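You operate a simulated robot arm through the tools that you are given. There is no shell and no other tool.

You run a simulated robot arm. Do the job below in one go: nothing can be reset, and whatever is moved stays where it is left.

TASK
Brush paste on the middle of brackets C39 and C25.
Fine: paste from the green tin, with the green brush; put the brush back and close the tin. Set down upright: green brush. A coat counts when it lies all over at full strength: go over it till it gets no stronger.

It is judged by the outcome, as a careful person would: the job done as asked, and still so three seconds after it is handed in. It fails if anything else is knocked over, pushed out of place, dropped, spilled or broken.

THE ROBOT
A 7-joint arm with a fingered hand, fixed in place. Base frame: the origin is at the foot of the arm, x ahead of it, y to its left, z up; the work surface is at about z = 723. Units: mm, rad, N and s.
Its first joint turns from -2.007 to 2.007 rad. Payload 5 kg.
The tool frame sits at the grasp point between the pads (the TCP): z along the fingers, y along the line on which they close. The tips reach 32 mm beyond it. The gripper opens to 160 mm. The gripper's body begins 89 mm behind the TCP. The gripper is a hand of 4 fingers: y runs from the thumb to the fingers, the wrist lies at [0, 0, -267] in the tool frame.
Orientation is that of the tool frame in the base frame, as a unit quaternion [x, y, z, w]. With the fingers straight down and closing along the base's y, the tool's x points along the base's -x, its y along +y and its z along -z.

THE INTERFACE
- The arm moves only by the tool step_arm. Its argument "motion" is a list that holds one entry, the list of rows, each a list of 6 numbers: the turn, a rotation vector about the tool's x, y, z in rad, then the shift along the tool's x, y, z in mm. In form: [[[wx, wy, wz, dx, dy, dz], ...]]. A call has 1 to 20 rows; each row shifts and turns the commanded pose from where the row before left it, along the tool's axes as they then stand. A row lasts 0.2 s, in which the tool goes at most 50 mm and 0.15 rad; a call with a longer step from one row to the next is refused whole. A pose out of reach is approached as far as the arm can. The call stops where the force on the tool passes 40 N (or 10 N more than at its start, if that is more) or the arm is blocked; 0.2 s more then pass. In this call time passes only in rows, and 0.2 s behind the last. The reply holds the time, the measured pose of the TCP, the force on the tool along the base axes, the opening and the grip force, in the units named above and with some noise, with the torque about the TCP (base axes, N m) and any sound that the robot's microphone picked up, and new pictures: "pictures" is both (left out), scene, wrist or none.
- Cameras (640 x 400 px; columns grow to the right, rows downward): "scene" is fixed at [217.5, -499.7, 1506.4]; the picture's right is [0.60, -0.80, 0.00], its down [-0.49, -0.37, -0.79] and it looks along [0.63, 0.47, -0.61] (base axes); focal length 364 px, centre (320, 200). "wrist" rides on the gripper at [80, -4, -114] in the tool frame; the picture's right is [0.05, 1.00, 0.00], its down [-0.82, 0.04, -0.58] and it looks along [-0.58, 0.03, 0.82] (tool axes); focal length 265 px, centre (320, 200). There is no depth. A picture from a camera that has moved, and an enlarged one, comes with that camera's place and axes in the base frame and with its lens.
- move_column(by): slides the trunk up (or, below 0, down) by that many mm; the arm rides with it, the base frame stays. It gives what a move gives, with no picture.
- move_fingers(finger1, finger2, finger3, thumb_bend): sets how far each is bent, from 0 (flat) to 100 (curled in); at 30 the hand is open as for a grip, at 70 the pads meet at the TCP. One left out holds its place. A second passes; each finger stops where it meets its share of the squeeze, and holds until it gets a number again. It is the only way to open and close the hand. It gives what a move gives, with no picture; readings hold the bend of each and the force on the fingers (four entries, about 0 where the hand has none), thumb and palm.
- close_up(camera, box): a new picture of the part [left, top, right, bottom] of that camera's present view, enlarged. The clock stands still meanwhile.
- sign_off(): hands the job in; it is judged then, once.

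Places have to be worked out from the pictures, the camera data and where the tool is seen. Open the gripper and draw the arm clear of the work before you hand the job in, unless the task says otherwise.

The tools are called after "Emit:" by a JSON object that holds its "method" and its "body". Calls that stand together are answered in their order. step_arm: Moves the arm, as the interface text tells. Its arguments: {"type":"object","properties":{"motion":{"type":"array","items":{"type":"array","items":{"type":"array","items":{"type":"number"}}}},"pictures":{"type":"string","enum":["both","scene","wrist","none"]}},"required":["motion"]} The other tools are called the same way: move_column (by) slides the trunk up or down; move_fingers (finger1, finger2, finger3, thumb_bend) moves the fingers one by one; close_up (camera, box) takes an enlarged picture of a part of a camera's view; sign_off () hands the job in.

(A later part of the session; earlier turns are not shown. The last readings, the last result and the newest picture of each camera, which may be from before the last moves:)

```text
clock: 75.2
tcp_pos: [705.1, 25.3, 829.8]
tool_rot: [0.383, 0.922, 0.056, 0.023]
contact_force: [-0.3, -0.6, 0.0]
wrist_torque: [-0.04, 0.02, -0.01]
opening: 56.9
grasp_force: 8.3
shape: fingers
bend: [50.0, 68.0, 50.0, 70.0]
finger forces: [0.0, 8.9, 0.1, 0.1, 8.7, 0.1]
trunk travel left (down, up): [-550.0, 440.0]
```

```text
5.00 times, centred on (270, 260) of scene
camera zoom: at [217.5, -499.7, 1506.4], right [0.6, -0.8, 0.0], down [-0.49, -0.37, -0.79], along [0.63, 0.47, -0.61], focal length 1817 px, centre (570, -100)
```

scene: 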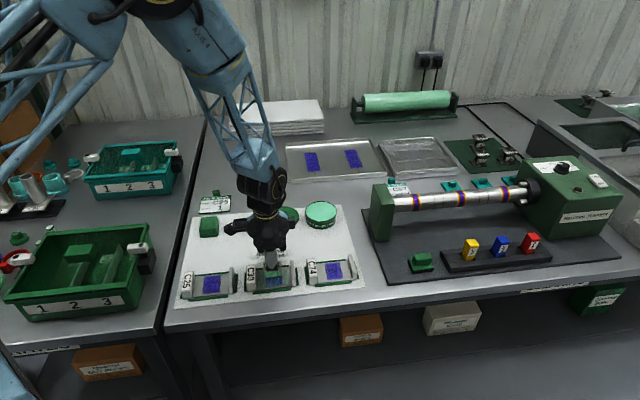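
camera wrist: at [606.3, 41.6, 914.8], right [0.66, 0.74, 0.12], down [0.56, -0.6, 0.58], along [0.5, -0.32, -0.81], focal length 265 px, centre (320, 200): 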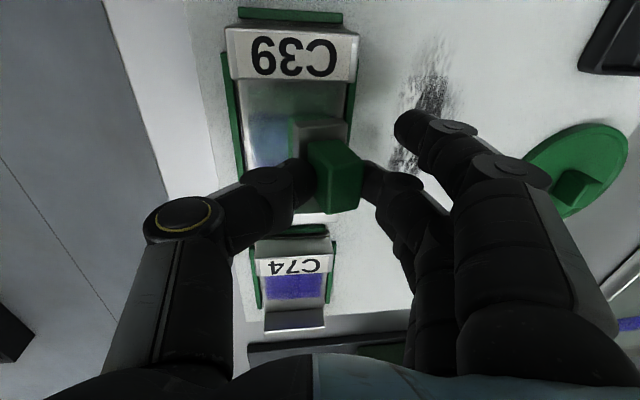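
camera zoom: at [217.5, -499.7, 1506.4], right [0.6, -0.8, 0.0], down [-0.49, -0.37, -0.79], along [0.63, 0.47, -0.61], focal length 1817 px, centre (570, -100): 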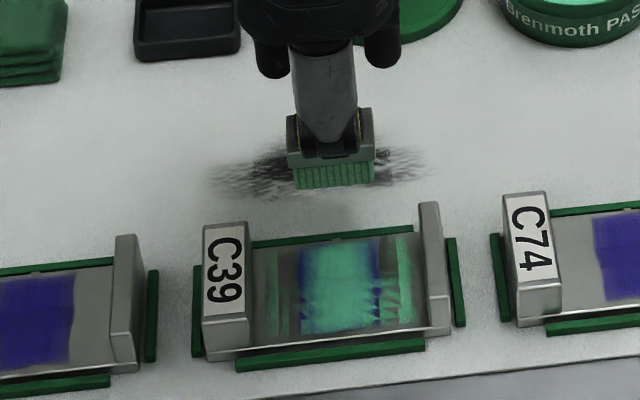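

The lower half, which got firmer pressure, is building up well: coat strength depends on pressure. I'll do two firmer sweeps at offsets −5 and +5.

Emit:
{"method": "step_arm", "body": {"motion": [[[0, 0, 0, 5, -38.7, -4.7], [0, 0, 0, 0, -1.8, 14.9], [0, 0, 0, 0, -1.8, 14.9], [0, 0, 0, 0, -0.05, 0.4], [0, 0, 0, 0, -7.94, -0.92], [0, 0, 0, 0, -7.94, -0.94], [0, 0, 0, 0, -7.94, -0.96], [0, 0, 0, 0, -7.94, -0.96], [0, 0, 0, 0, -7.94, -0.96], [0, 0, 0, 0, 0.36, -3.0], [0, 0, 0, -10, 39.7, 4.8], [0, 0, 0, 0, -0.36, 2.98], [0, 0, 0, 0, -7.94, -0.92], [0, 0, 0, 0, -7.94, -0.94], [0, 0, 0, 0, -7.94, -0.96], [0, 0, 0, 0, -7.94, -0.96], [0, 0, 0, 0, -7.94, -0.96], [0, 0, 0, 0, 0, 0]]], "pictures": "none"}}

Emit:
{"method": "step_arm", "body": {"motion": [[[0, 0, 0, 0, 1.8, -14.9], [0, 0, 0, 0, 1.8, -14.9], [0, 0, 0, 0, 39.7, 4.8], [0, 0, 0, 0, 39.7, 4.8], [0, 0, 0, 0, 0, 0]]], "pictures": "none"}}

Emit:
{"method": "close_up", "body": {"camera": "scene", "box": [254, 258, 294, 290]}}

Emit:
{"method": "close_up", "body": {"camera": "wrist", "box": [120, 0, 440, 240]}}

Emit:
{"method": "close_up", "body": {"camera": "scene", "box": [230, 220, 310, 300]}}

```text
clock: 79.0
tcp_pos: [653.5, -35.4, 798.5]
tool_rot: [0.382, 0.922, 0.055, 0.023]
contact_force: [0.2, 0.8, 3.0]
wrist_torque: [0.07, -0.07, 0.0]
opening: 56.1
grasp_force: 9.0
shape: fingers
bend: [50.0, 68.0, 50.0, 71.0]
finger forces: [0.0, 9.6, 0.1, 0.0, 8.5, 0.1]
trunk travel left (down, up): [-550.0, 440.0]
```

```text
clock: 80.2
tcp_pos: [710.2, 20.9, 829.0]
tool_rot: [0.382, 0.922, 0.055, 0.023]
contact_force: [-0.4, -0.4, -0.6]
wrist_torque: [0.01, -0.03, 0.01]
opening: 56.4
grasp_force: 9.1
shape: fingers
bend: [50.0, 67.0, 50.0, 71.0]
finger forces: [0.0, 8.9, 0.0, 0.0, 8.9, 0.1]
trunk travel left (down, up): [-550.0, 440.0]
```

```text
12.50 times, centred on (274, 274) of scene
camera zoom: at [217.5, -499.7, 1506.4], right [0.6, -0.8, 0.0], down [-0.49, -0.37, -0.79], along [0.63, 0.47, -0.61], focal length 4543 px, centre (895, -725)
```

zoom: 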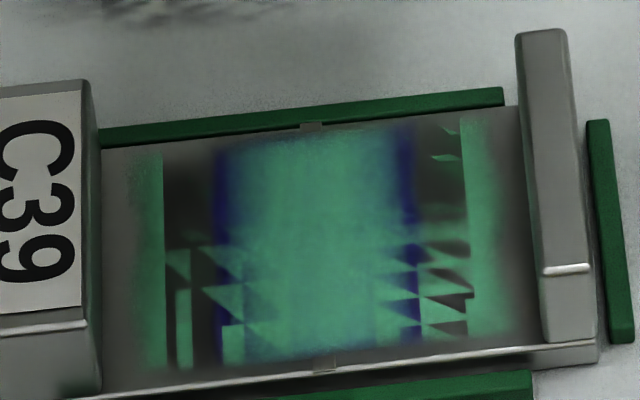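

```text
1.67 times, centred on (280, 120) of wrist
camera zoom: at [641.7, 63.4, 942.4], right [0.66, 0.74, 0.12], down [0.56, -0.6, 0.58], along [0.5, -0.32, -0.81], focal length 442 px, centre (387, 333)
```

zoom: 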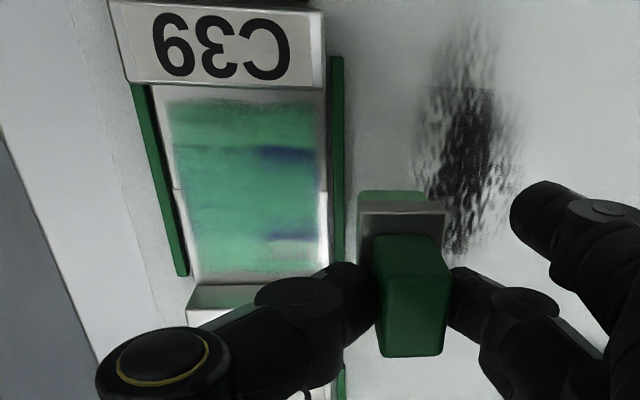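

```text
5.00 times, centred on (270, 260) of scene
camera zoom: at [217.5, -499.7, 1506.4], right [0.6, -0.8, 0.0], down [-0.49, -0.37, -0.79], along [0.63, 0.47, -0.61], focal length 1817 px, centre (570, -100)
```

zoom: 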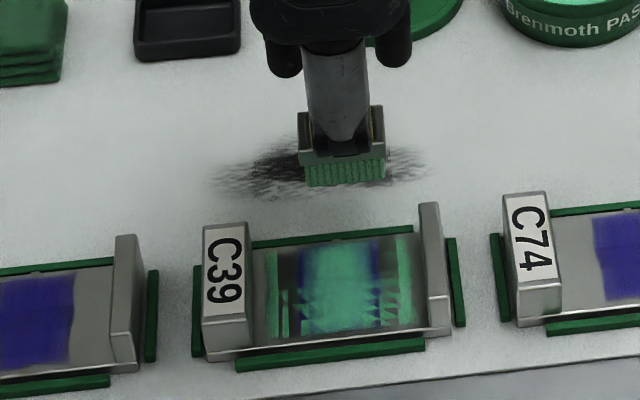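

Most of the patch is green now, with weaker spots on the +e2 half. The bristles look paler, so I'll reload the brush at the tin before continuing.

Emit:
{"method": "step_arm", "body": {"motion": [[[0, 0, 0, 0, 4.8, -39.7], [0, 0, 0, -30.7, 33.4, 4.0], [0, 0, 0, -30.7, 33.4, 4.0], [0, 0, 0, -30.7, 33.4, 4.0], [0, 0, 0, -30.7, 33.4, 4.0], [0, 0, 0, -30.7, 33.4, 4.0], [0, 0, 0, 0, 0, 0], [0, 0, 0, 0, -2.4, 19.9], [0, 0, 0, 0, 0, 0]]], "pictures": "both"}}

Emit:
{"method": "close_up", "body": {"camera": "scene", "box": [280, 160, 360, 240]}}

Emit:
{"method": "close_up", "body": {"camera": "wrist", "box": [220, 80, 420, 280]}}

Emit:
{"method": "close_up", "body": {"camera": "scene", "box": [254, 258, 294, 290]}}

```text
clock: 82.2
tcp_pos: [938.9, 34.4, 847.9]
tool_rot: [0.382, 0.922, 0.055, 0.023]
contact_force: [-0.6, -1.3, -0.4]
wrist_torque: [-0.02, 0.0, 0.02]
opening: 56.2
grasp_force: 9.0
shape: fingers
bend: [50.0, 67.0, 50.0, 71.0]
finger forces: [0.0, 8.7, 0.1, 0.0, 8.7, 0.0]
trunk travel left (down, up): [-550.0, 440.0]
camera wrist: at [870.6, 76.0, 961.6], right [0.66, 0.74, 0.12], down [0.56, -0.6, 0.58], along [0.5, -0.32, -0.81], focal length 265 px, centre (320, 200)
```

scene: 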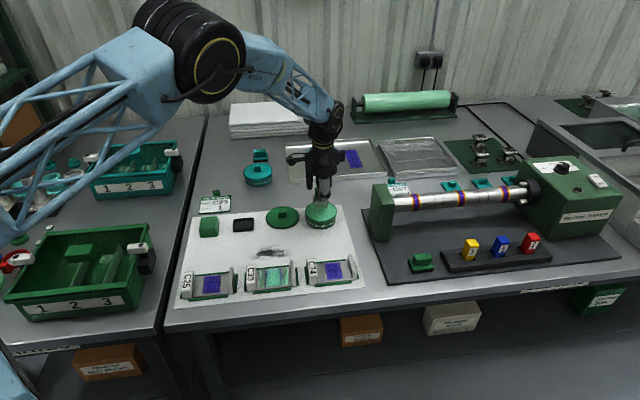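
wrist: 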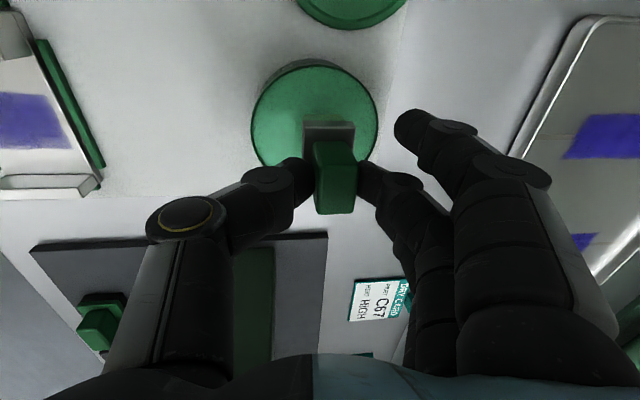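

```text
5.00 times, centred on (320, 200) of scene
camera zoom: at [217.5, -499.7, 1506.4], right [0.6, -0.8, 0.0], down [-0.49, -0.37, -0.79], along [0.63, 0.47, -0.61], focal length 1817 px, centre (320, 200)
```

zoom: 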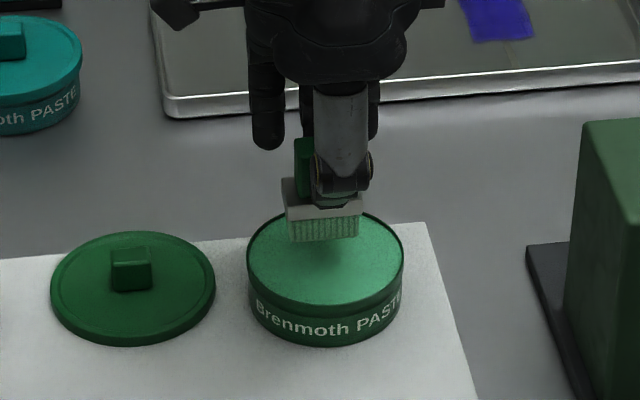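

```text
2.00 times, centred on (320, 180) of wrist
camera zoom: at [870.6, 76.0, 961.6], right [0.66, 0.74, 0.12], down [0.56, -0.6, 0.58], along [0.5, -0.32, -0.81], focal length 531 px, centre (320, 240)
```

zoom: 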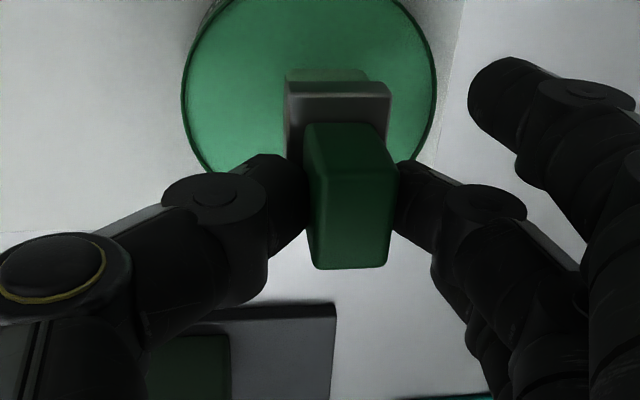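

```text
12.50 times, centred on (274, 274) of scene
camera zoom: at [217.5, -499.7, 1506.4], right [0.6, -0.8, 0.0], down [-0.49, -0.37, -0.79], along [0.63, 0.47, -0.61], focal length 4543 px, centre (895, -725)
```

zoom: 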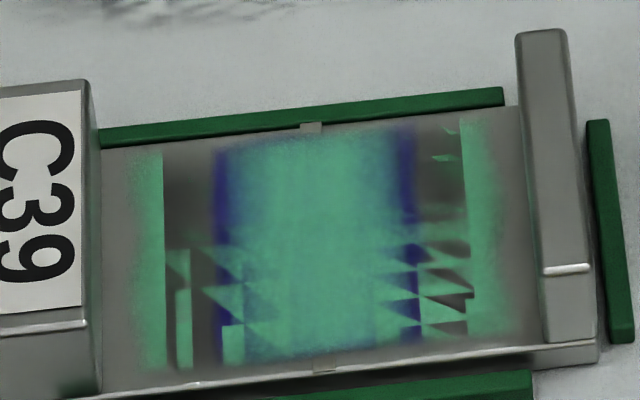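

The bristles are nearly dry, so this reload is needed. Lowering into the paste.

Emit:
{"method": "step_arm", "body": {"motion": [[[0, 0, 0, 0, -1.2, 9.9], [0, 0, 0, 0, -1.0, 8.4], [0, 0, 0, 0, 0, 0]]], "pictures": "none"}}

Emit:
{"method": "step_arm", "body": {"motion": [[[0, 0, 0, 0, -0.18, 1.5], [0, 0, 0, 0, -0.18, 1.5], [0, 0, 0, 0, 0, 0]]], "pictures": "none"}}

Emit:
{"method": "step_arm", "body": {"motion": [[[0, 0, 0, 0, -0.12, 1.0], [0, 0, 0, 0, 0, 0]]], "pictures": "none"}}

Emit:
{"method": "close_up", "body": {"camera": "scene", "box": [290, 180, 350, 240]}}

```text
clock: 83.0
tcp_pos: [938.4, 32.3, 829.6]
tool_rot: [0.382, 0.922, 0.055, 0.023]
contact_force: [-1.0, -0.6, 0.1]
wrist_torque: [-0.03, 0.03, 0.0]
opening: 56.5
grasp_force: 9.0
shape: fingers
bend: [50.0, 67.0, 50.0, 71.0]
finger forces: [0.0, 8.8, 0.0, 0.0, 8.6, 0.0]
trunk travel left (down, up): [-550.0, 440.0]
```

```text
clock: 83.8
tcp_pos: [937.4, 34.3, 827.2]
tool_rot: [0.382, 0.922, 0.055, 0.023]
contact_force: [0.4, -0.3, -1.0]
wrist_torque: [0.01, -0.01, -0.01]
opening: 56.4
grasp_force: 9.0
shape: fingers
bend: [50.0, 67.0, 50.0, 71.0]
finger forces: [0.0, 8.7, 0.1, 0.0, 8.7, 0.1]
trunk travel left (down, up): [-550.0, 440.0]
```

```text
clock: 84.4
tcp_pos: [938.4, 31.9, 826.3]
tool_rot: [0.382, 0.922, 0.056, 0.024]
contact_force: [0.0, -0.1, -0.8]
wrist_torque: [-0.01, 0.01, 0.0]
opening: 56.6
grasp_force: 8.6
shape: fingers
bend: [50.0, 67.0, 50.0, 71.0]
finger forces: [0.0, 8.7, 0.0, 0.0, 8.7, 0.0]
trunk travel left (down, up): [-550.0, 440.0]
```

```text
6.67 times, centred on (320, 210) of scene
camera zoom: at [217.5, -499.7, 1506.4], right [0.6, -0.8, 0.0], down [-0.49, -0.37, -0.79], along [0.63, 0.47, -0.61], focal length 2423 px, centre (320, 133)
```

zoom: 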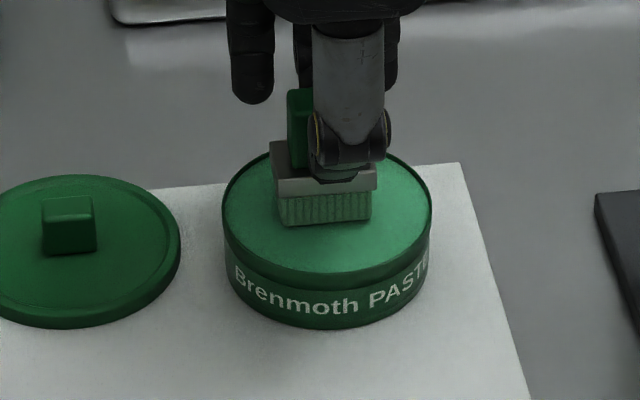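

Emit:
{"method": "step_arm", "body": {"motion": [[[0, 0, 0, 0, -0.12, 1.0], [0, 0, 0, 0, -0.12, 1.0], [0, 0, 0, 0, 0, 0]]], "pictures": "none"}}

Emit:
{"method": "close_up", "body": {"camera": "scene", "box": [290, 180, 350, 240]}}

```text
clock: 85.2
tcp_pos: [937.8, 31.6, 825.3]
tool_rot: [0.381, 0.922, 0.056, 0.024]
contact_force: [0.1, -0.3, 1.8]
wrist_torque: [0.01, -0.03, -0.02]
opening: 56.6
grasp_force: 9.0
shape: fingers
bend: [50.0, 67.0, 50.0, 71.0]
finger forces: [0.0, 8.7, 0.0, 0.1, 8.9, 0.0]
trunk travel left (down, up): [-550.0, 440.0]
```

```text
6.67 times, centred on (320, 210) of scene
camera zoom: at [217.5, -499.7, 1506.4], right [0.6, -0.8, 0.0], down [-0.49, -0.37, -0.79], along [0.63, 0.47, -0.61], focal length 2423 px, centre (320, 133)
```

zoom: 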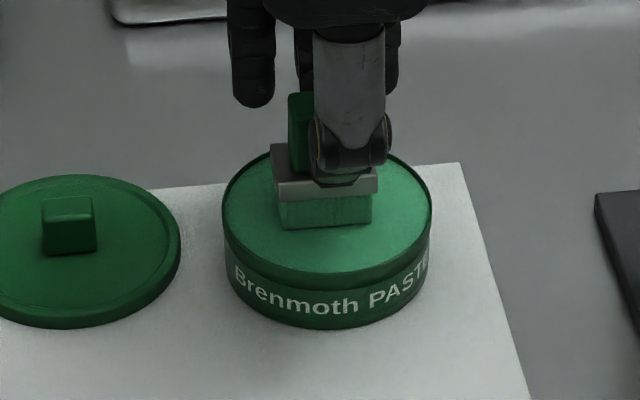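

Loaded again with a light touch. Returning to C39 for more passes.

Emit:
{"method": "step_arm", "body": {"motion": [[[0, 0, 0, 0, 2.4, -19.9], [0, 0, 0, 0, 2.9, -23.8], [0, 0, 0, 26.65, -34.9, -4.2], [0, 0, 0, 26.65, -34.9, -4.2], [0, 0, 0, 26.65, -34.9, -4.2], [0, 0, 0, 26.65, -34.9, -4.2], [0, 0, 0, 26.65, -34.9, -4.2], [0, 0, 0, 26.65, -34.9, -4.2], [0, 0, 0, 0, 0, 0], [0, 0, 0, 0, -4.8, 39.7], [0, 0, 0, 0, -3.2, 26.3], [0, 0, 0, 0, -0.3, 2.5], [0, 0, 0, 0, 0, 0]]], "pictures": "none"}}

Emit:
{"method": "close_up", "body": {"camera": "scene", "box": [240, 240, 300, 300]}}

Emit:
{"method": "close_up", "body": {"camera": "wrist", "box": [200, 0, 440, 240]}}

```text
clock: 88.0
tcp_pos: [676.9, -3.7, 800.4]
tool_rot: [0.381, 0.923, 0.056, 0.023]
contact_force: [0.0, -0.4, -0.9]
wrist_torque: [0.0, -0.01, 0.01]
opening: 56.5
grasp_force: 8.3
shape: fingers
bend: [50.0, 67.0, 50.0, 71.0]
finger forces: [0.0, 8.8, 0.1, 0.0, 8.7, 0.0]
trunk travel left (down, up): [-550.0, 440.0]
```

```text
6.67 times, centred on (270, 270) of scene
camera zoom: at [217.5, -499.7, 1506.4], right [0.6, -0.8, 0.0], down [-0.49, -0.37, -0.79], along [0.63, 0.47, -0.61], focal length 2423 px, centre (653, -267)
```

zoom: 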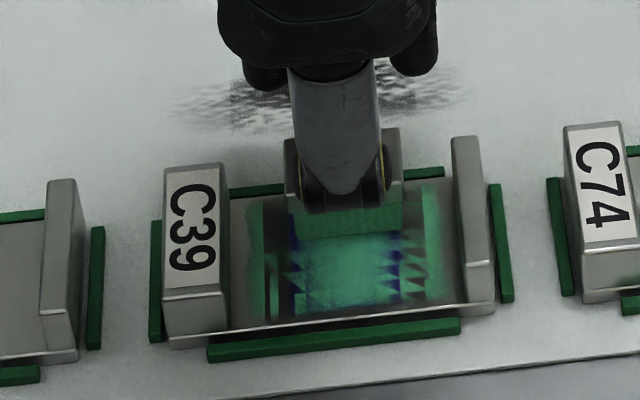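

```text
1.67 times, centred on (320, 120) of wrist
camera zoom: at [608.1, 38.8, 913.0], right [0.66, 0.74, 0.12], down [0.56, -0.6, 0.58], along [0.5, -0.32, -0.81], focal length 442 px, centre (320, 333)
```

zoom: 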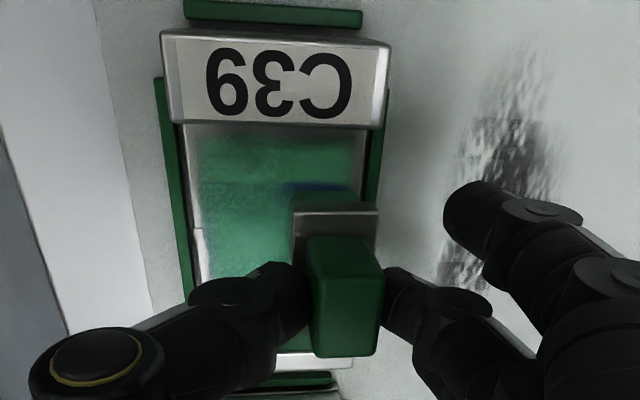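

Emit:
{"method": "step_arm", "body": {"motion": [[[0, 0, 0, 0, -0.12, 1.0], [0, 0, 0, 0, -0.12, 1.0], [0, 0, 0, 0, 0, 0]]], "pictures": "none"}}

Emit:
{"method": "step_arm", "body": {"motion": [[[0, 0, 0, 0, -0.12, 1.0], [0, 0, 0, 0, 0, 0]]], "pictures": "none"}}

```text
clock: 88.8
tcp_pos: [675.9, -4.0, 797.7]
tool_rot: [0.382, 0.922, 0.055, 0.023]
contact_force: [-1.1, -3.0, 9.9]
wrist_torque: [0.03, -0.04, -0.01]
opening: 56.5
grasp_force: 10.2
shape: fingers
bend: [50.0, 68.0, 50.0, 71.0]
finger forces: [0.0, 9.3, 0.0, 0.0, 11.8, 0.0]
trunk travel left (down, up): [-550.0, 440.0]
```

```text
clock: 89.4
tcp_pos: [675.8, -3.7, 797.3]
tool_rot: [0.382, 0.922, 0.056, 0.023]
contact_force: [-1.8, -3.0, 15.5]
wrist_torque: [0.03, -0.12, 0.01]
opening: 56.3
grasp_force: 12.4
shape: fingers
bend: [50.0, 68.0, 50.0, 71.0]
finger forces: [0.0, 10.7, 0.1, 0.0, 13.5, 0.1]
trunk travel left (down, up): [-550.0, 440.0]
```

That's firm at 15 N; I'll back off 1 mm and sweep, then look.

Emit:
{"method": "step_arm", "body": {"motion": [[[0, 0, 0, 0, 0.12, -1.0], [0, 0, 0, 0, -5.96, -0.72], [0, 0, 0, 0, -5.96, -0.72], [0, 0, 0, 0, -5.96, -0.72], [0, 0, 0, 0, -5.96, -0.72], [0, 0, 0, 0, -5.96, -0.72], [0, 0, 0, 0, -5.96, -0.72], [0, 0, 0, 0, -3.97, -0.48], [0, 0, 0, 0, 0, 0]]], "pictures": "none"}}

Emit:
{"method": "step_arm", "body": {"motion": [[[0, 0, 0, 0, 1.8, -14.9], [0, 0, 0, 0, 1.8, -14.9], [0, 0, 0, 0, 39.7, 4.8], [0, 0, 0, 0, 39.7, 4.8], [0, 0, 0, 0, 0, 0]]], "pictures": "none"}}

Emit:
{"method": "close_up", "body": {"camera": "scene", "box": [254, 258, 294, 290]}}

Emit:
{"method": "close_up", "body": {"camera": "wrist", "box": [120, 0, 440, 240]}}

Emit:
{"method": "close_up", "body": {"camera": "scene", "box": [230, 220, 310, 300]}}

```text
clock: 91.4
tcp_pos: [646.9, -30.9, 798.2]
tool_rot: [0.382, 0.922, 0.057, 0.023]
contact_force: [2.5, 2.3, 6.1]
wrist_torque: [0.12, -0.14, 0.01]
opening: 55.6
grasp_force: 8.7
shape: fingers
bend: [50.0, 68.0, 50.0, 71.0]
finger forces: [0.0, 11.1, 0.0, 0.1, 7.9, 0.0]
trunk travel left (down, up): [-550.0, 440.0]
```

```text
clock: 92.6
tcp_pos: [705.0, 23.5, 827.7]
tool_rot: [0.382, 0.922, 0.056, 0.023]
contact_force: [-0.2, 0.2, -0.7]
wrist_torque: [-0.02, 0.0, 0.03]
opening: 56.6
grasp_force: 8.5
shape: fingers
bend: [50.0, 67.0, 50.0, 71.0]
finger forces: [0.0, 8.8, 0.1, 0.1, 8.8, 0.0]
trunk travel left (down, up): [-550.0, 440.0]
```

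```text
12.50 times, centred on (274, 274) of scene
camera zoom: at [217.5, -499.7, 1506.4], right [0.6, -0.8, 0.0], down [-0.49, -0.37, -0.79], along [0.63, 0.47, -0.61], focal length 4543 px, centre (895, -725)
```

zoom: 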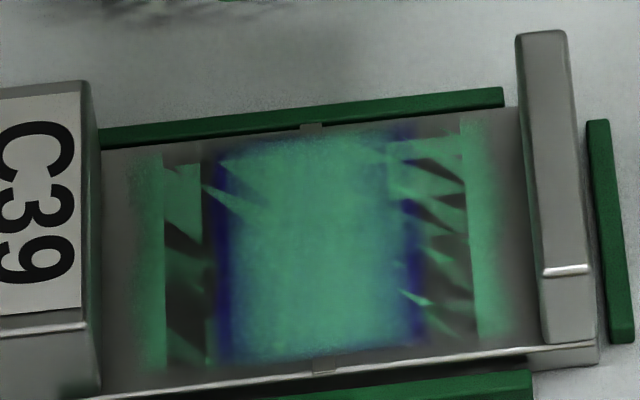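

```text
1.67 times, centred on (280, 120) of wrist
camera zoom: at [637.2, 66.5, 940.3], right [0.67, 0.74, 0.12], down [0.56, -0.6, 0.58], along [0.5, -0.32, -0.81], focal length 442 px, centre (387, 333)
```

zoom: 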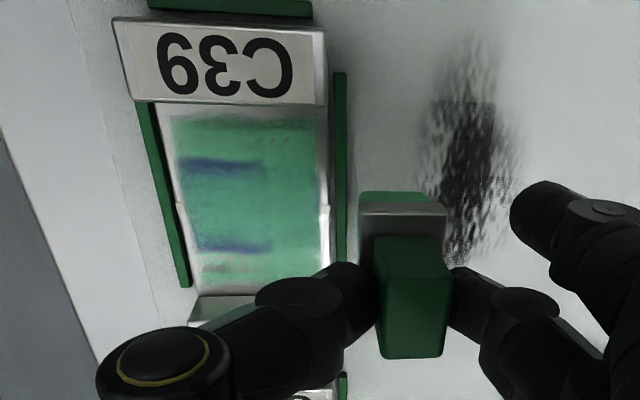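

```text
5.00 times, centred on (270, 260) of scene
camera zoom: at [217.5, -499.7, 1506.4], right [0.6, -0.8, 0.0], down [-0.49, -0.37, -0.79], along [0.63, 0.47, -0.61], focal length 1817 px, centre (570, -100)
```

zoom: 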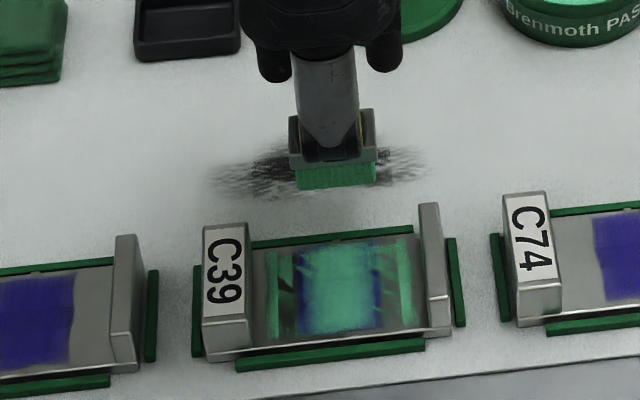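

Emit:
{"method": "close_up", "body": {"camera": "wrist", "box": [195, 55, 325, 185]}}

Emit:
{"method": "close_up", "body": {"camera": "scene", "box": [262, 264, 286, 284]}}

```text
3.08 times, centred on (260, 120) of wrist
camera zoom: at [637.2, 66.5, 940.3], right [0.67, 0.74, 0.12], down [0.56, -0.6, 0.58], along [0.5, -0.32, -0.81], focal length 817 px, centre (505, 446)
```

zoom: 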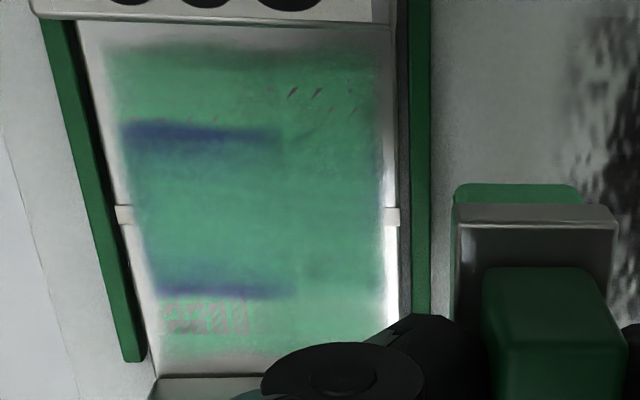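

```text
16.00 times, centred on (274, 274) of scene
camera zoom: at [217.5, -499.7, 1506.4], right [0.6, -0.8, 0.0], down [-0.49, -0.37, -0.79], along [0.63, 0.47, -0.61], focal length 5816 px, centre (1056, -984)
```

zoom: 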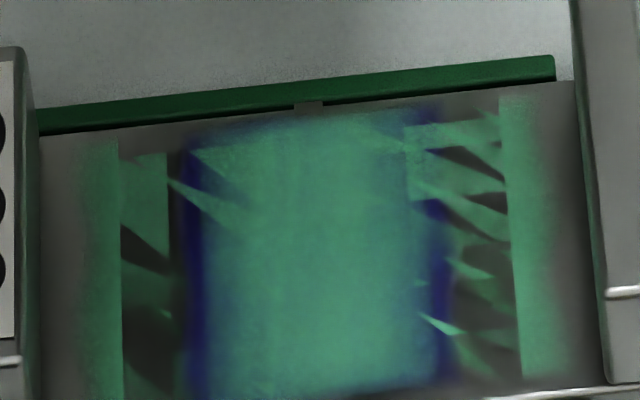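

The coat layer and the printed mark interleave visually, but the green is close to even now. I'll do more passes with the loaded brush at −6 and +6 and compare.

Emit:
{"method": "step_arm", "body": {"motion": [[[0, 0, 0, 6, -39.7, -4.8], [0, 0, 0, 0, -1.8, 14.9], [0, 0, 0, 0, -1.7, 14.4], [0, 0, 0, 0, 0, 0], [0, 0, 0, 0, -7.94, -0.96], [0, 0, 0, 0, -7.94, -0.96], [0, 0, 0, 0, -7.94, -0.96], [0, 0, 0, 0, -7.94, -0.94], [0, 0, 0, 0, -7.94, -0.94], [0, 0, 0, 0, 0.36, -3.0], [0, 0, 0, -12, 39.7, 4.8], [0, 0, 0, 0, -0.36, 2.98], [0, 0, 0, 0, -7.94, -0.96], [0, 0, 0, 0, -7.94, -0.96], [0, 0, 0, 0, -7.94, -0.96], [0, 0, 0, 0, -7.94, -0.94], [0, 0, 0, 0, -7.94, -0.94], [0, 0, 0, 0, 0, 0]]], "pictures": "none"}}

Emit:
{"method": "step_arm", "body": {"motion": [[[0, 0, 0, 0, 1.8, -14.9], [0, 0, 0, 0, 1.8, -14.9], [0, 0, 0, 0, 39.7, 4.8], [0, 0, 0, 0, 39.7, 4.8], [0, 0, 0, 0, 0, 0]]], "pictures": "none"}}

Emit:
{"method": "close_up", "body": {"camera": "scene", "box": [254, 258, 294, 290]}}

Emit:
{"method": "close_up", "body": {"camera": "wrist", "box": [120, 0, 440, 240]}}

Emit:
{"method": "close_up", "body": {"camera": "scene", "box": [230, 220, 310, 300]}}

```text
clock: 96.4
tcp_pos: [652.2, -34.8, 798.7]
tool_rot: [0.382, 0.922, 0.055, 0.022]
contact_force: [0.3, -0.2, -0.6]
wrist_torque: [0.01, 0.04, -0.01]
opening: 56.4
grasp_force: 9.1
shape: fingers
bend: [50.0, 67.0, 50.0, 71.0]
finger forces: [0.0, 8.9, 0.1, 0.0, 9.0, 0.0]
trunk travel left (down, up): [-550.0, 440.0]
```

```text
clock: 97.6
tcp_pos: [709.3, 20.0, 827.9]
tool_rot: [0.382, 0.922, 0.055, 0.023]
contact_force: [0.6, 0.3, -0.7]
wrist_torque: [0.01, -0.01, 0.03]
opening: 56.6
grasp_force: 9.0
shape: fingers
bend: [50.0, 67.0, 50.0, 71.0]
finger forces: [0.0, 8.9, 0.0, 0.0, 8.9, 0.1]
trunk travel left (down, up): [-550.0, 440.0]
```

```text
12.50 times, centred on (274, 274) of scene
camera zoom: at [217.5, -499.7, 1506.4], right [0.6, -0.8, 0.0], down [-0.49, -0.37, -0.79], along [0.63, 0.47, -0.61], focal length 4543 px, centre (895, -725)
```

zoom: 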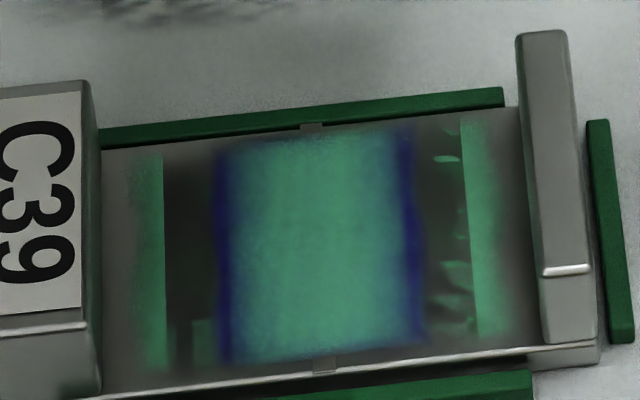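

```text
1.67 times, centred on (280, 120) of wrist
camera zoom: at [641.3, 62.7, 941.0], right [0.67, 0.74, 0.12], down [0.56, -0.6, 0.58], along [0.5, -0.32, -0.81], focal length 442 px, centre (387, 333)
```

zoom: 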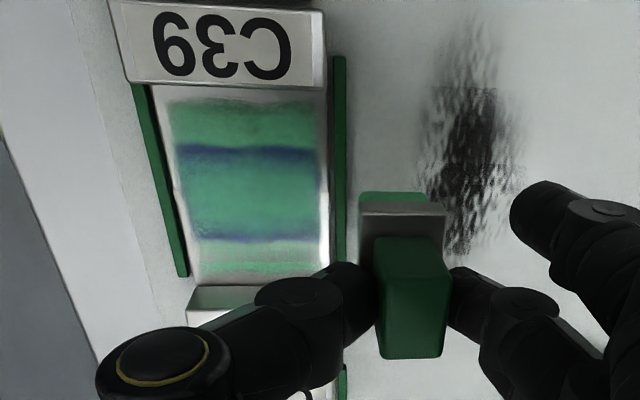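

```text
5.00 times, centred on (270, 260) of scene
camera zoom: at [217.5, -499.7, 1506.4], right [0.6, -0.8, 0.0], down [-0.49, -0.37, -0.79], along [0.63, 0.47, -0.61], focal length 1817 px, centre (570, -100)
```

zoom: 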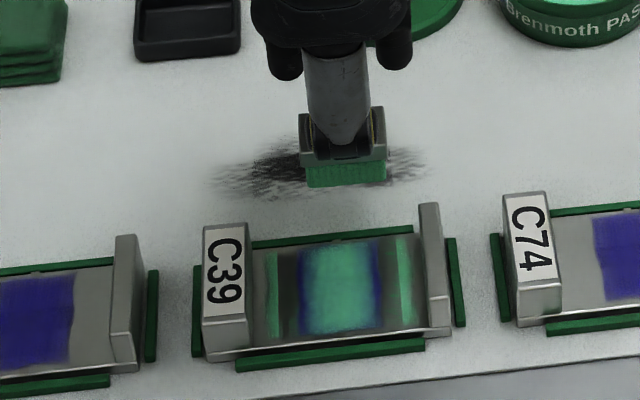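

The pattern flips with tiny shifts of the bracket, so part of it is just display overlap. I'll run two firmer sweeps at +8 and −8, with pressure kept up to the end of each stroke.

Emit:
{"method": "step_arm", "body": {"motion": [[[0, 0, 0, -2, -40.2, -4.85], [0, 0, 0, 0, -1.8, 14.9], [0, 0, 0, 0, -1.85, 15.1], [0, 0, 0, 0, 0, 0], [0, 0, 0, 0, -7.94, -0.81], [0, 0, 0, 0, -7.94, -0.81], [0, 0, 0, 0, -7.94, -0.81], [0, 0, 0, 0, -7.94, -0.81], [0, 0, 0, 0, -7.94, -0.81], [0, 0, 0, 0, 0, 0]]], "pictures": "none"}}

Emit:
{"method": "step_arm", "body": {"motion": [[[0, 0, 0, 0, 0.42, -3.7], [0, 0, 0, 16, 39.7, 4.8], [0, 0, 0, 0, -0.36, 2.98], [0, 0, 0, 0, 0, 0], [0, 0, 0, 0, -7.94, -0.81], [0, 0, 0, 0, -7.94, -0.81], [0, 0, 0, 0, -7.94, -0.81], [0, 0, 0, 0, -7.94, -0.81], [0, 0, 0, 0, -7.94, -0.81], [0, 0, 0, 0, 0, 0]]], "pictures": "none"}}

Emit:
{"method": "step_arm", "body": {"motion": [[[0, 0, 0, 0, 1.8, -14.9], [0, 0, 0, 0, 1.8, -14.9], [0, 0, 0, 0, 39.7, 4.8], [0, 0, 0, 0, 39.7, 4.8], [0, 0, 0, 0, 0, 0]]], "pictures": "none"}}

Emit:
{"method": "close_up", "body": {"camera": "scene", "box": [254, 258, 294, 290]}}

Emit:
{"method": "close_up", "body": {"camera": "wrist", "box": [120, 0, 440, 240]}}

Emit:
{"method": "close_up", "body": {"camera": "scene", "box": [230, 220, 310, 300]}}

```text
clock: 99.8
tcp_pos: [652.5, -37.7, 797.0]
tool_rot: [0.382, 0.922, 0.055, 0.024]
contact_force: [2.6, 3.3, 10.4]
wrist_torque: [0.15, -0.19, 0.02]
opening: 55.4
grasp_force: 9.7
shape: fingers
bend: [50.0, 67.0, 50.0, 71.0]
finger forces: [0.1, 11.8, 0.1, 0.0, 7.0, 0.0]
trunk travel left (down, up): [-550.0, 440.0]
```

```text
clock: 102.0
tcp_pos: [642.3, -26.6, 797.1]
tool_rot: [0.382, 0.922, 0.055, 0.023]
contact_force: [2.4, 2.9, 9.1]
wrist_torque: [0.18, -0.19, 0.03]
opening: 55.3
grasp_force: 9.3
shape: fingers
bend: [50.0, 67.0, 50.0, 71.0]
finger forces: [0.0, 11.7, 0.0, 0.0, 7.4, 0.0]
trunk travel left (down, up): [-550.0, 440.0]
```

```text
clock: 103.2
tcp_pos: [699.0, 32.4, 827.4]
tool_rot: [0.383, 0.922, 0.056, 0.023]
contact_force: [-0.4, 0.4, -1.8]
wrist_torque: [-0.03, -0.01, -0.01]
opening: 56.4
grasp_force: 8.7
shape: fingers
bend: [50.0, 67.0, 50.0, 71.0]
finger forces: [0.0, 8.9, 0.0, 0.1, 8.8, 0.1]
trunk travel left (down, up): [-550.0, 440.0]
```

```text
12.50 times, centred on (274, 274) of scene
camera zoom: at [217.5, -499.7, 1506.4], right [0.6, -0.8, 0.0], down [-0.49, -0.37, -0.79], along [0.63, 0.47, -0.61], focal length 4543 px, centre (895, -725)
```

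zoom: 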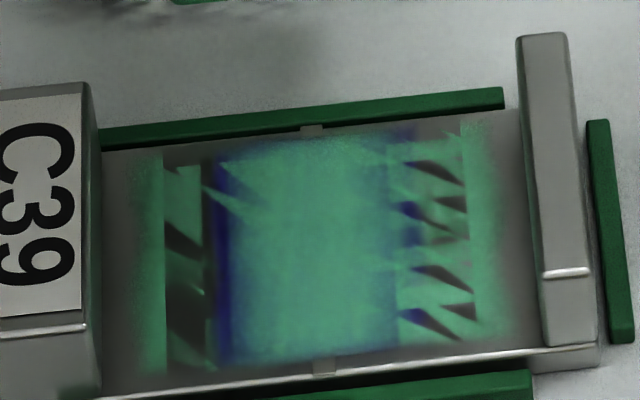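

```text
1.67 times, centred on (280, 120) of wrist
camera zoom: at [630.9, 74.3, 939.0], right [0.67, 0.74, 0.12], down [0.56, -0.6, 0.58], along [0.5, -0.32, -0.81], focal length 442 px, centre (387, 333)
```

zoom: 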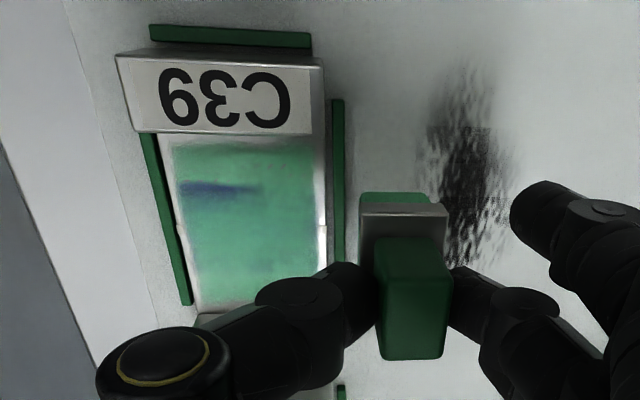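

```text
5.00 times, centred on (270, 260) of scene
camera zoom: at [217.5, -499.7, 1506.4], right [0.6, -0.8, 0.0], down [-0.49, -0.37, -0.79], along [0.63, 0.47, -0.61], focal length 1817 px, centre (570, -100)
```

zoom: 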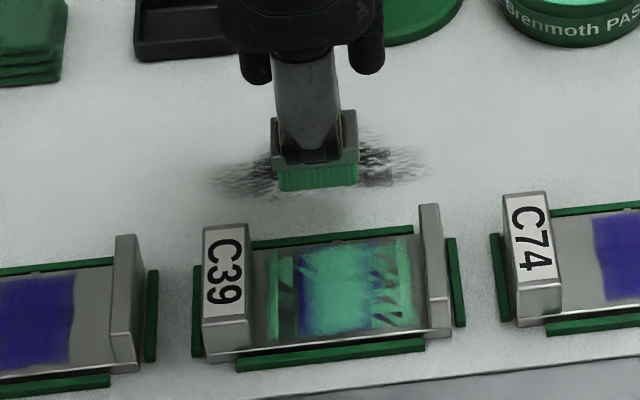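

C39 looks nearly uniform. One more firm sweep pair at 0 and +8, then I'll move away and check the colour unshadowed.

Emit:
{"method": "step_arm", "body": {"motion": [[[0, 0, 0, -8, -40.2, -4.85], [0, 0, 0, 0, -1.8, 14.9], [0, 0, 0, 0, -1.8, 14.8], [0, 0, 0, 0, 0, 0], [0, 0, 0, 0, -7.94, -0.81], [0, 0, 0, 0, -7.94, -0.81], [0, 0, 0, 0, -7.94, -0.81], [0, 0, 0, 0, -7.94, -0.81], [0, 0, 0, 0, -7.94, -0.81], [0, 0, 0, 0, 0, 0]]], "pictures": "none"}}

Emit:
{"method": "step_arm", "body": {"motion": [[[0, 0, 0, 0, 0.42, -3.7], [0, 0, 0, -8, 39.7, 4.8], [0, 0, 0, 0, -0.36, 2.98], [0, 0, 0, 0, 0, 0], [0, 0, 0, 0, -7.94, -0.81], [0, 0, 0, 0, -7.94, -0.81], [0, 0, 0, 0, -7.94, -0.81], [0, 0, 0, 0, -7.94, -0.81], [0, 0, 0, 0, -7.94, -0.81], [0, 0, 0, 0, 0, 0]]], "pictures": "none"}}

Emit:
{"method": "step_arm", "body": {"motion": [[[0, 0, 0, 0, 1.8, -14.9], [0, 0, 0, 0, 1.8, -14.9], [0, 0, 0, 0, 49, 5.9], [0, 0, 0, 0, 49, 5.9], [0, 0, 0, 0, 49, 5.9], [0, 0, 0, 0, 0, 0]]], "pictures": "none"}}

Emit:
{"method": "close_up", "body": {"camera": "scene", "box": [254, 258, 294, 290]}}

Emit:
{"method": "close_up", "body": {"camera": "scene", "box": [180, 180, 370, 300]}}

```text
clock: 105.4
tcp_pos: [647.0, -31.2, 796.3]
tool_rot: [0.382, 0.922, 0.055, 0.023]
contact_force: [3.1, 3.4, 10.0]
wrist_torque: [0.2, -0.19, 0.02]
opening: 54.6
grasp_force: 9.4
shape: fingers
bend: [50.0, 67.0, 50.0, 72.0]
finger forces: [0.1, 11.8, 0.0, 0.0, 7.5, 0.0]
trunk travel left (down, up): [-550.0, 440.0]
```

```text
clock: 107.6
tcp_pos: [652.4, -39.1, 795.8]
tool_rot: [0.382, 0.922, 0.055, 0.024]
contact_force: [3.8, 2.9, 9.2]
wrist_torque: [0.12, -0.13, -0.01]
opening: 55.4
grasp_force: 9.0
shape: fingers
bend: [50.0, 67.0, 50.0, 72.0]
finger forces: [0.0, 11.8, 0.0, 0.0, 7.6, 0.1]
trunk travel left (down, up): [-550.0, 440.0]
```

```text
clock: 109.0
tcp_pos: [758.7, 68.0, 825.8]
tool_rot: [0.382, 0.922, 0.055, 0.023]
contact_force: [0.2, -0.5, -0.7]
wrist_torque: [-0.02, -0.01, 0.01]
opening: 56.4
grasp_force: 8.8
shape: fingers
bend: [50.0, 67.0, 50.0, 71.0]
finger forces: [0.0, 9.0, 0.0, 0.1, 9.0, 0.0]
trunk travel left (down, up): [-550.0, 440.0]
```

```text
12.50 times, centred on (274, 274) of scene
camera zoom: at [217.5, -499.7, 1506.4], right [0.6, -0.8, 0.0], down [-0.49, -0.37, -0.79], along [0.63, 0.47, -0.61], focal length 4543 px, centre (895, -725)
```

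zoom: 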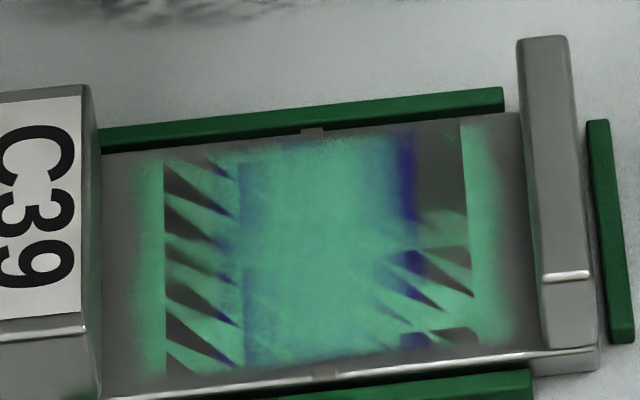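

```text
3.33 times, centred on (275, 240) of scene
camera zoom: at [217.5, -499.7, 1506.4], right [0.6, -0.8, 0.0], down [-0.49, -0.37, -0.79], along [0.63, 0.47, -0.61], focal length 1212 px, centre (470, 67)
```

zoom: 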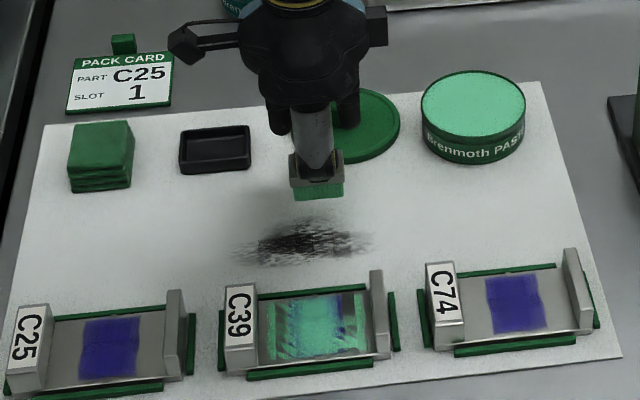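

Emit:
{"method": "close_up", "body": {"camera": "scene", "box": [268, 268, 280, 278]}}

Emit:
{"method": "close_up", "body": {"camera": "scene", "box": [314, 206, 326, 216]}}

Emit:
{"method": "close_up", "body": {"camera": "scene", "box": [248, 225, 266, 243]}}

```text
16.00 times, centred on (274, 273) of scene
camera zoom: at [217.5, -499.7, 1506.4], right [0.6, -0.8, 0.0], down [-0.49, -0.37, -0.79], along [0.63, 0.47, -0.61], focal length 5816 px, centre (1056, -968)
```

zoom: 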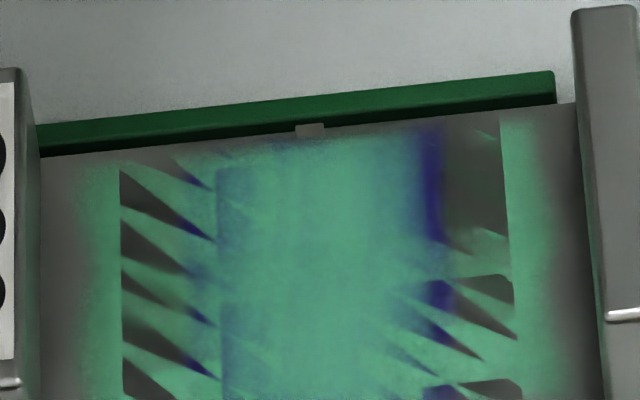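

```text
16.00 times, centred on (320, 211) of scene
camera zoom: at [217.5, -499.7, 1506.4], right [0.6, -0.8, 0.0], down [-0.49, -0.37, -0.79], along [0.63, 0.47, -0.61], focal length 5816 px, centre (320, 24)
```

zoom: 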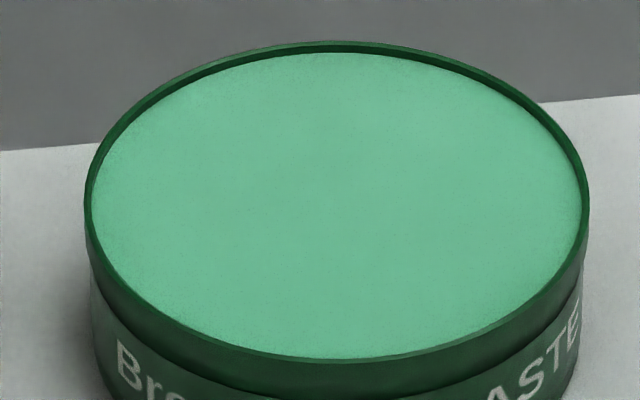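

```text
16.00 times, centred on (257, 234) of scene
camera zoom: at [217.5, -499.7, 1506.4], right [0.6, -0.8, 0.0], down [-0.49, -0.37, -0.79], along [0.63, 0.47, -0.61], focal length 5816 px, centre (1328, -344)
```

zoom: 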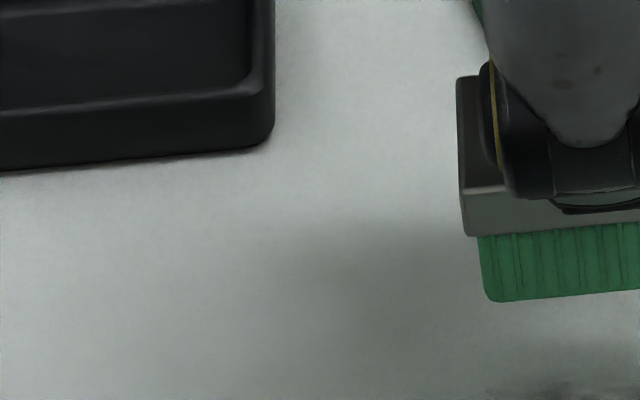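

Emit:
{"method": "close_up", "body": {"camera": "wrist", "box": [0, 0, 640, 400]}}

Emit:
{"method": "close_up", "body": {"camera": "wrist", "box": [0, 0, 200, 140]}}

```text
1.00 times, centred on (320, 200) of wrist (not enlarged: the box is as wide or as high as the picture)
camera zoom: at [690.3, 110.1, 939.7], right [0.66, 0.74, 0.12], down [0.56, -0.6, 0.58], along [0.5, -0.32, -0.81], focal length 265 px, centre (320, 200)
```

zoom: 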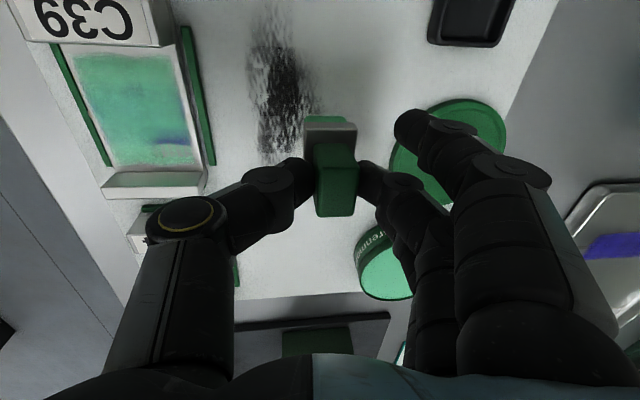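

```text
2.86 times, centred on (100, 70) of wrist
camera zoom: at [690.3, 110.1, 939.7], right [0.66, 0.74, 0.12], down [0.56, -0.6, 0.58], along [0.5, -0.32, -0.81], focal length 758 px, centre (949, 571)
```

zoom: 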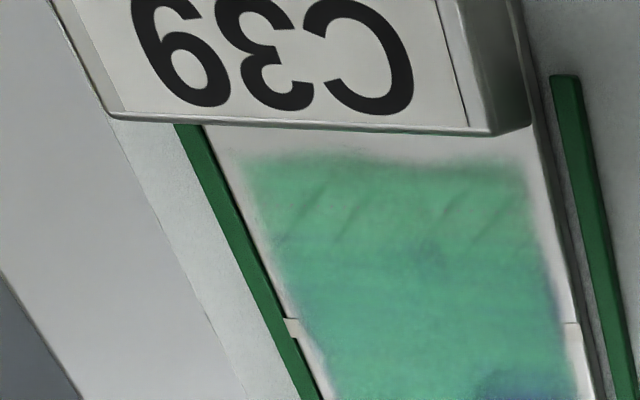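

From the wrist side the coat looks nearly complete; a faint blue spot remains near the flange on the +e2 side. I'll give that area two more slow, firm strokes.

Emit:
{"method": "step_arm", "body": {"motion": [[[0, 0, 0, -2, -35.7, -4.3], [0, 0, 0, 0, -35.7, -4.3], [0, 0, 0, 0, -35.7, -4.3], [0, 0, 0, 0, -1.8, 14.9], [0, 0, 0, 0, -1.7, 14.1], [0, 0, 0, 0, 0, 0]]], "pictures": "none"}}

Emit:
{"method": "close_up", "body": {"camera": "scene", "box": [240, 240, 300, 300]}}

```text
clock: 110.4
tcp_pos: [682.0, -9.5, 795.6]
tool_rot: [0.382, 0.922, 0.056, 0.024]
contact_force: [-2.1, -0.5, 13.6]
wrist_torque: [0.1, -0.02, -0.03]
opening: 55.8
grasp_force: 11.6
shape: fingers
bend: [50.0, 67.0, 50.0, 72.0]
finger forces: [0.0, 10.6, 0.1, 0.0, 12.6, 0.0]
trunk travel left (down, up): [-550.0, 440.0]
```

```text
6.67 times, centred on (270, 270) of scene
camera zoom: at [217.5, -499.7, 1506.4], right [0.6, -0.8, 0.0], down [-0.49, -0.37, -0.79], along [0.63, 0.47, -0.61], focal length 2423 px, centre (653, -267)
```

zoom: 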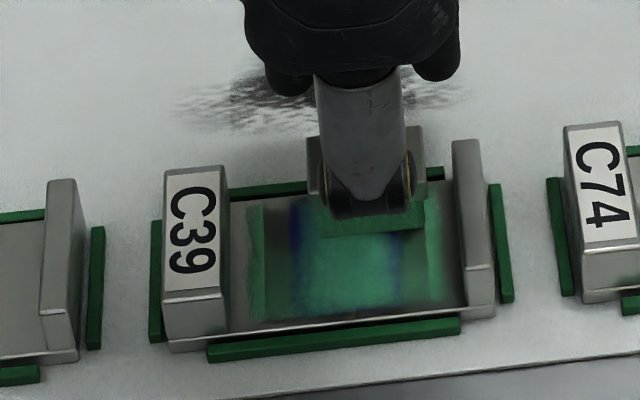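

Emit:
{"method": "step_arm", "body": {"motion": [[[0, 0, 0, 0, 0.1, -0.8], [0, 0, 0, 0, -4.96, -0.55], [0, 0, 0, 0, -4.96, -0.55], [0, 0, 0, 0, -4.96, -0.55], [0, 0, 0, 0, -4.96, -0.55], [0, 0, 0, 0, -4.96, -0.5], [0, 0, 0, 0, -4.96, -0.5], [0, 0, 0, 0, -4.96, -0.5], [0, 0, 0, 0, -4.96, -0.5], [0, 0, 0, 0, 0, 0]]], "pictures": "none"}}

Emit:
{"method": "step_arm", "body": {"motion": [[[0, 0, 0, 0, 0.42, -3.9], [0, 0, 0, 8, 39.7, 4.8], [0, 0, 0, 0, -0.36, 2.98], [0, 0, 0, 0, 0, 0], [0, 0, 0, 0, -4.96, -0.55], [0, 0, 0, 0, -4.96, -0.55], [0, 0, 0, 0, -4.96, -0.55], [0, 0, 0, 0, -4.96, -0.55], [0, 0, 0, 0, -4.96, -0.5], [0, 0, 0, 0, -4.96, -0.5], [0, 0, 0, 0, -4.96, -0.5], [0, 0, 0, 0, -4.96, -0.5], [0, 0, 0, 0, 0, 0]]], "pictures": "none"}}

Emit:
{"method": "step_arm", "body": {"motion": [[[0, 0, 0, 0, 1.8, -14.9], [0, 0, 0, 0, 1.8, -14.9], [0, 0, 0, 0, 49, 5.9], [0, 0, 0, 0, 49, 5.9], [0, 0, 0, 0, 0, 0]]], "pictures": "none"}}

Emit:
{"method": "close_up", "body": {"camera": "scene", "box": [254, 258, 294, 290]}}

Emit:
{"method": "close_up", "body": {"camera": "wrist", "box": [60, 0, 380, 200]}}

Emit:
{"method": "close_up", "body": {"camera": "scene", "box": [180, 180, 370, 300]}}

```text
clock: 112.6
tcp_pos: [654.4, -38.2, 796.3]
tool_rot: [0.382, 0.922, 0.056, 0.023]
contact_force: [0.9, 0.2, 0.6]
wrist_torque: [0.01, -0.02, 0.0]
opening: 56.5
grasp_force: 8.7
shape: fingers
bend: [50.0, 67.0, 50.0, 71.0]
finger forces: [0.1, 9.1, 0.0, 0.0, 8.6, 0.1]
trunk travel left (down, up): [-550.0, 440.0]
```

```text
clock: 115.4
tcp_pos: [649.9, -34.7, 797.8]
tool_rot: [0.382, 0.922, 0.055, 0.022]
contact_force: [0.8, 0.6, 0.1]
wrist_torque: [0.02, 0.03, 0.0]
opening: 56.4
grasp_force: 9.3
shape: fingers
bend: [50.0, 67.0, 50.0, 71.0]
finger forces: [0.1, 8.9, 0.0, 0.1, 8.6, 0.0]
trunk travel left (down, up): [-550.0, 440.0]
```

```text
clock: 116.6
tcp_pos: [718.9, 36.5, 829.9]
tool_rot: [0.383, 0.922, 0.056, 0.023]
contact_force: [-0.9, -0.1, 0.2]
wrist_torque: [-0.02, 0.02, 0.05]
opening: 56.7
grasp_force: 9.0
shape: fingers
bend: [50.0, 67.0, 50.0, 71.0]
finger forces: [0.0, 8.8, 0.0, 0.0, 8.8, 0.1]
trunk travel left (down, up): [-550.0, 440.0]
```

```text
12.50 times, centred on (274, 274) of scene
camera zoom: at [217.5, -499.7, 1506.4], right [0.6, -0.8, 0.0], down [-0.49, -0.37, -0.79], along [0.63, 0.47, -0.61], focal length 4543 px, centre (895, -725)
```

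zoom: 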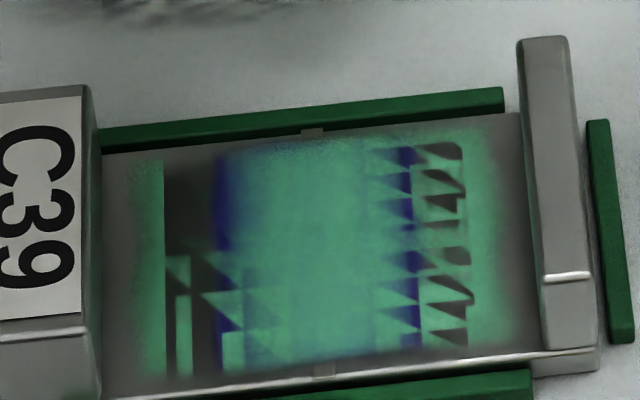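

```text
2.00 times, centred on (220, 100) of wrist
camera zoom: at [651.3, 79.4, 942.4], right [0.67, 0.74, 0.12], down [0.56, -0.6, 0.58], along [0.5, -0.32, -0.81], focal length 531 px, centre (520, 400)
```

zoom: 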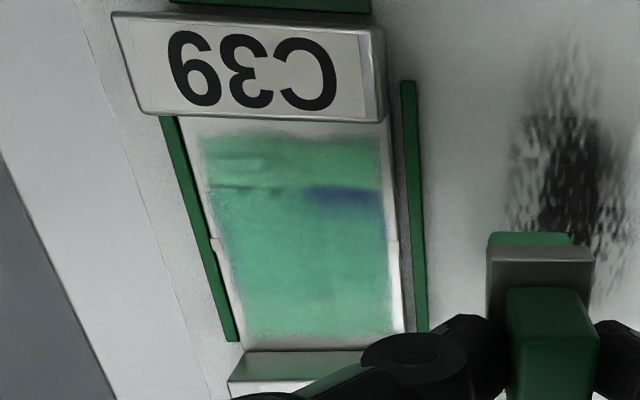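

```text
3.33 times, centred on (275, 240) of scene
camera zoom: at [217.5, -499.7, 1506.4], right [0.6, -0.8, 0.0], down [-0.49, -0.37, -0.79], along [0.63, 0.47, -0.61], focal length 1212 px, centre (470, 67)
```

zoom: 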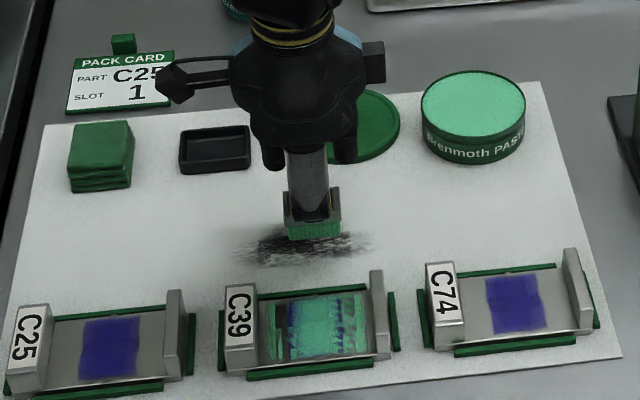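

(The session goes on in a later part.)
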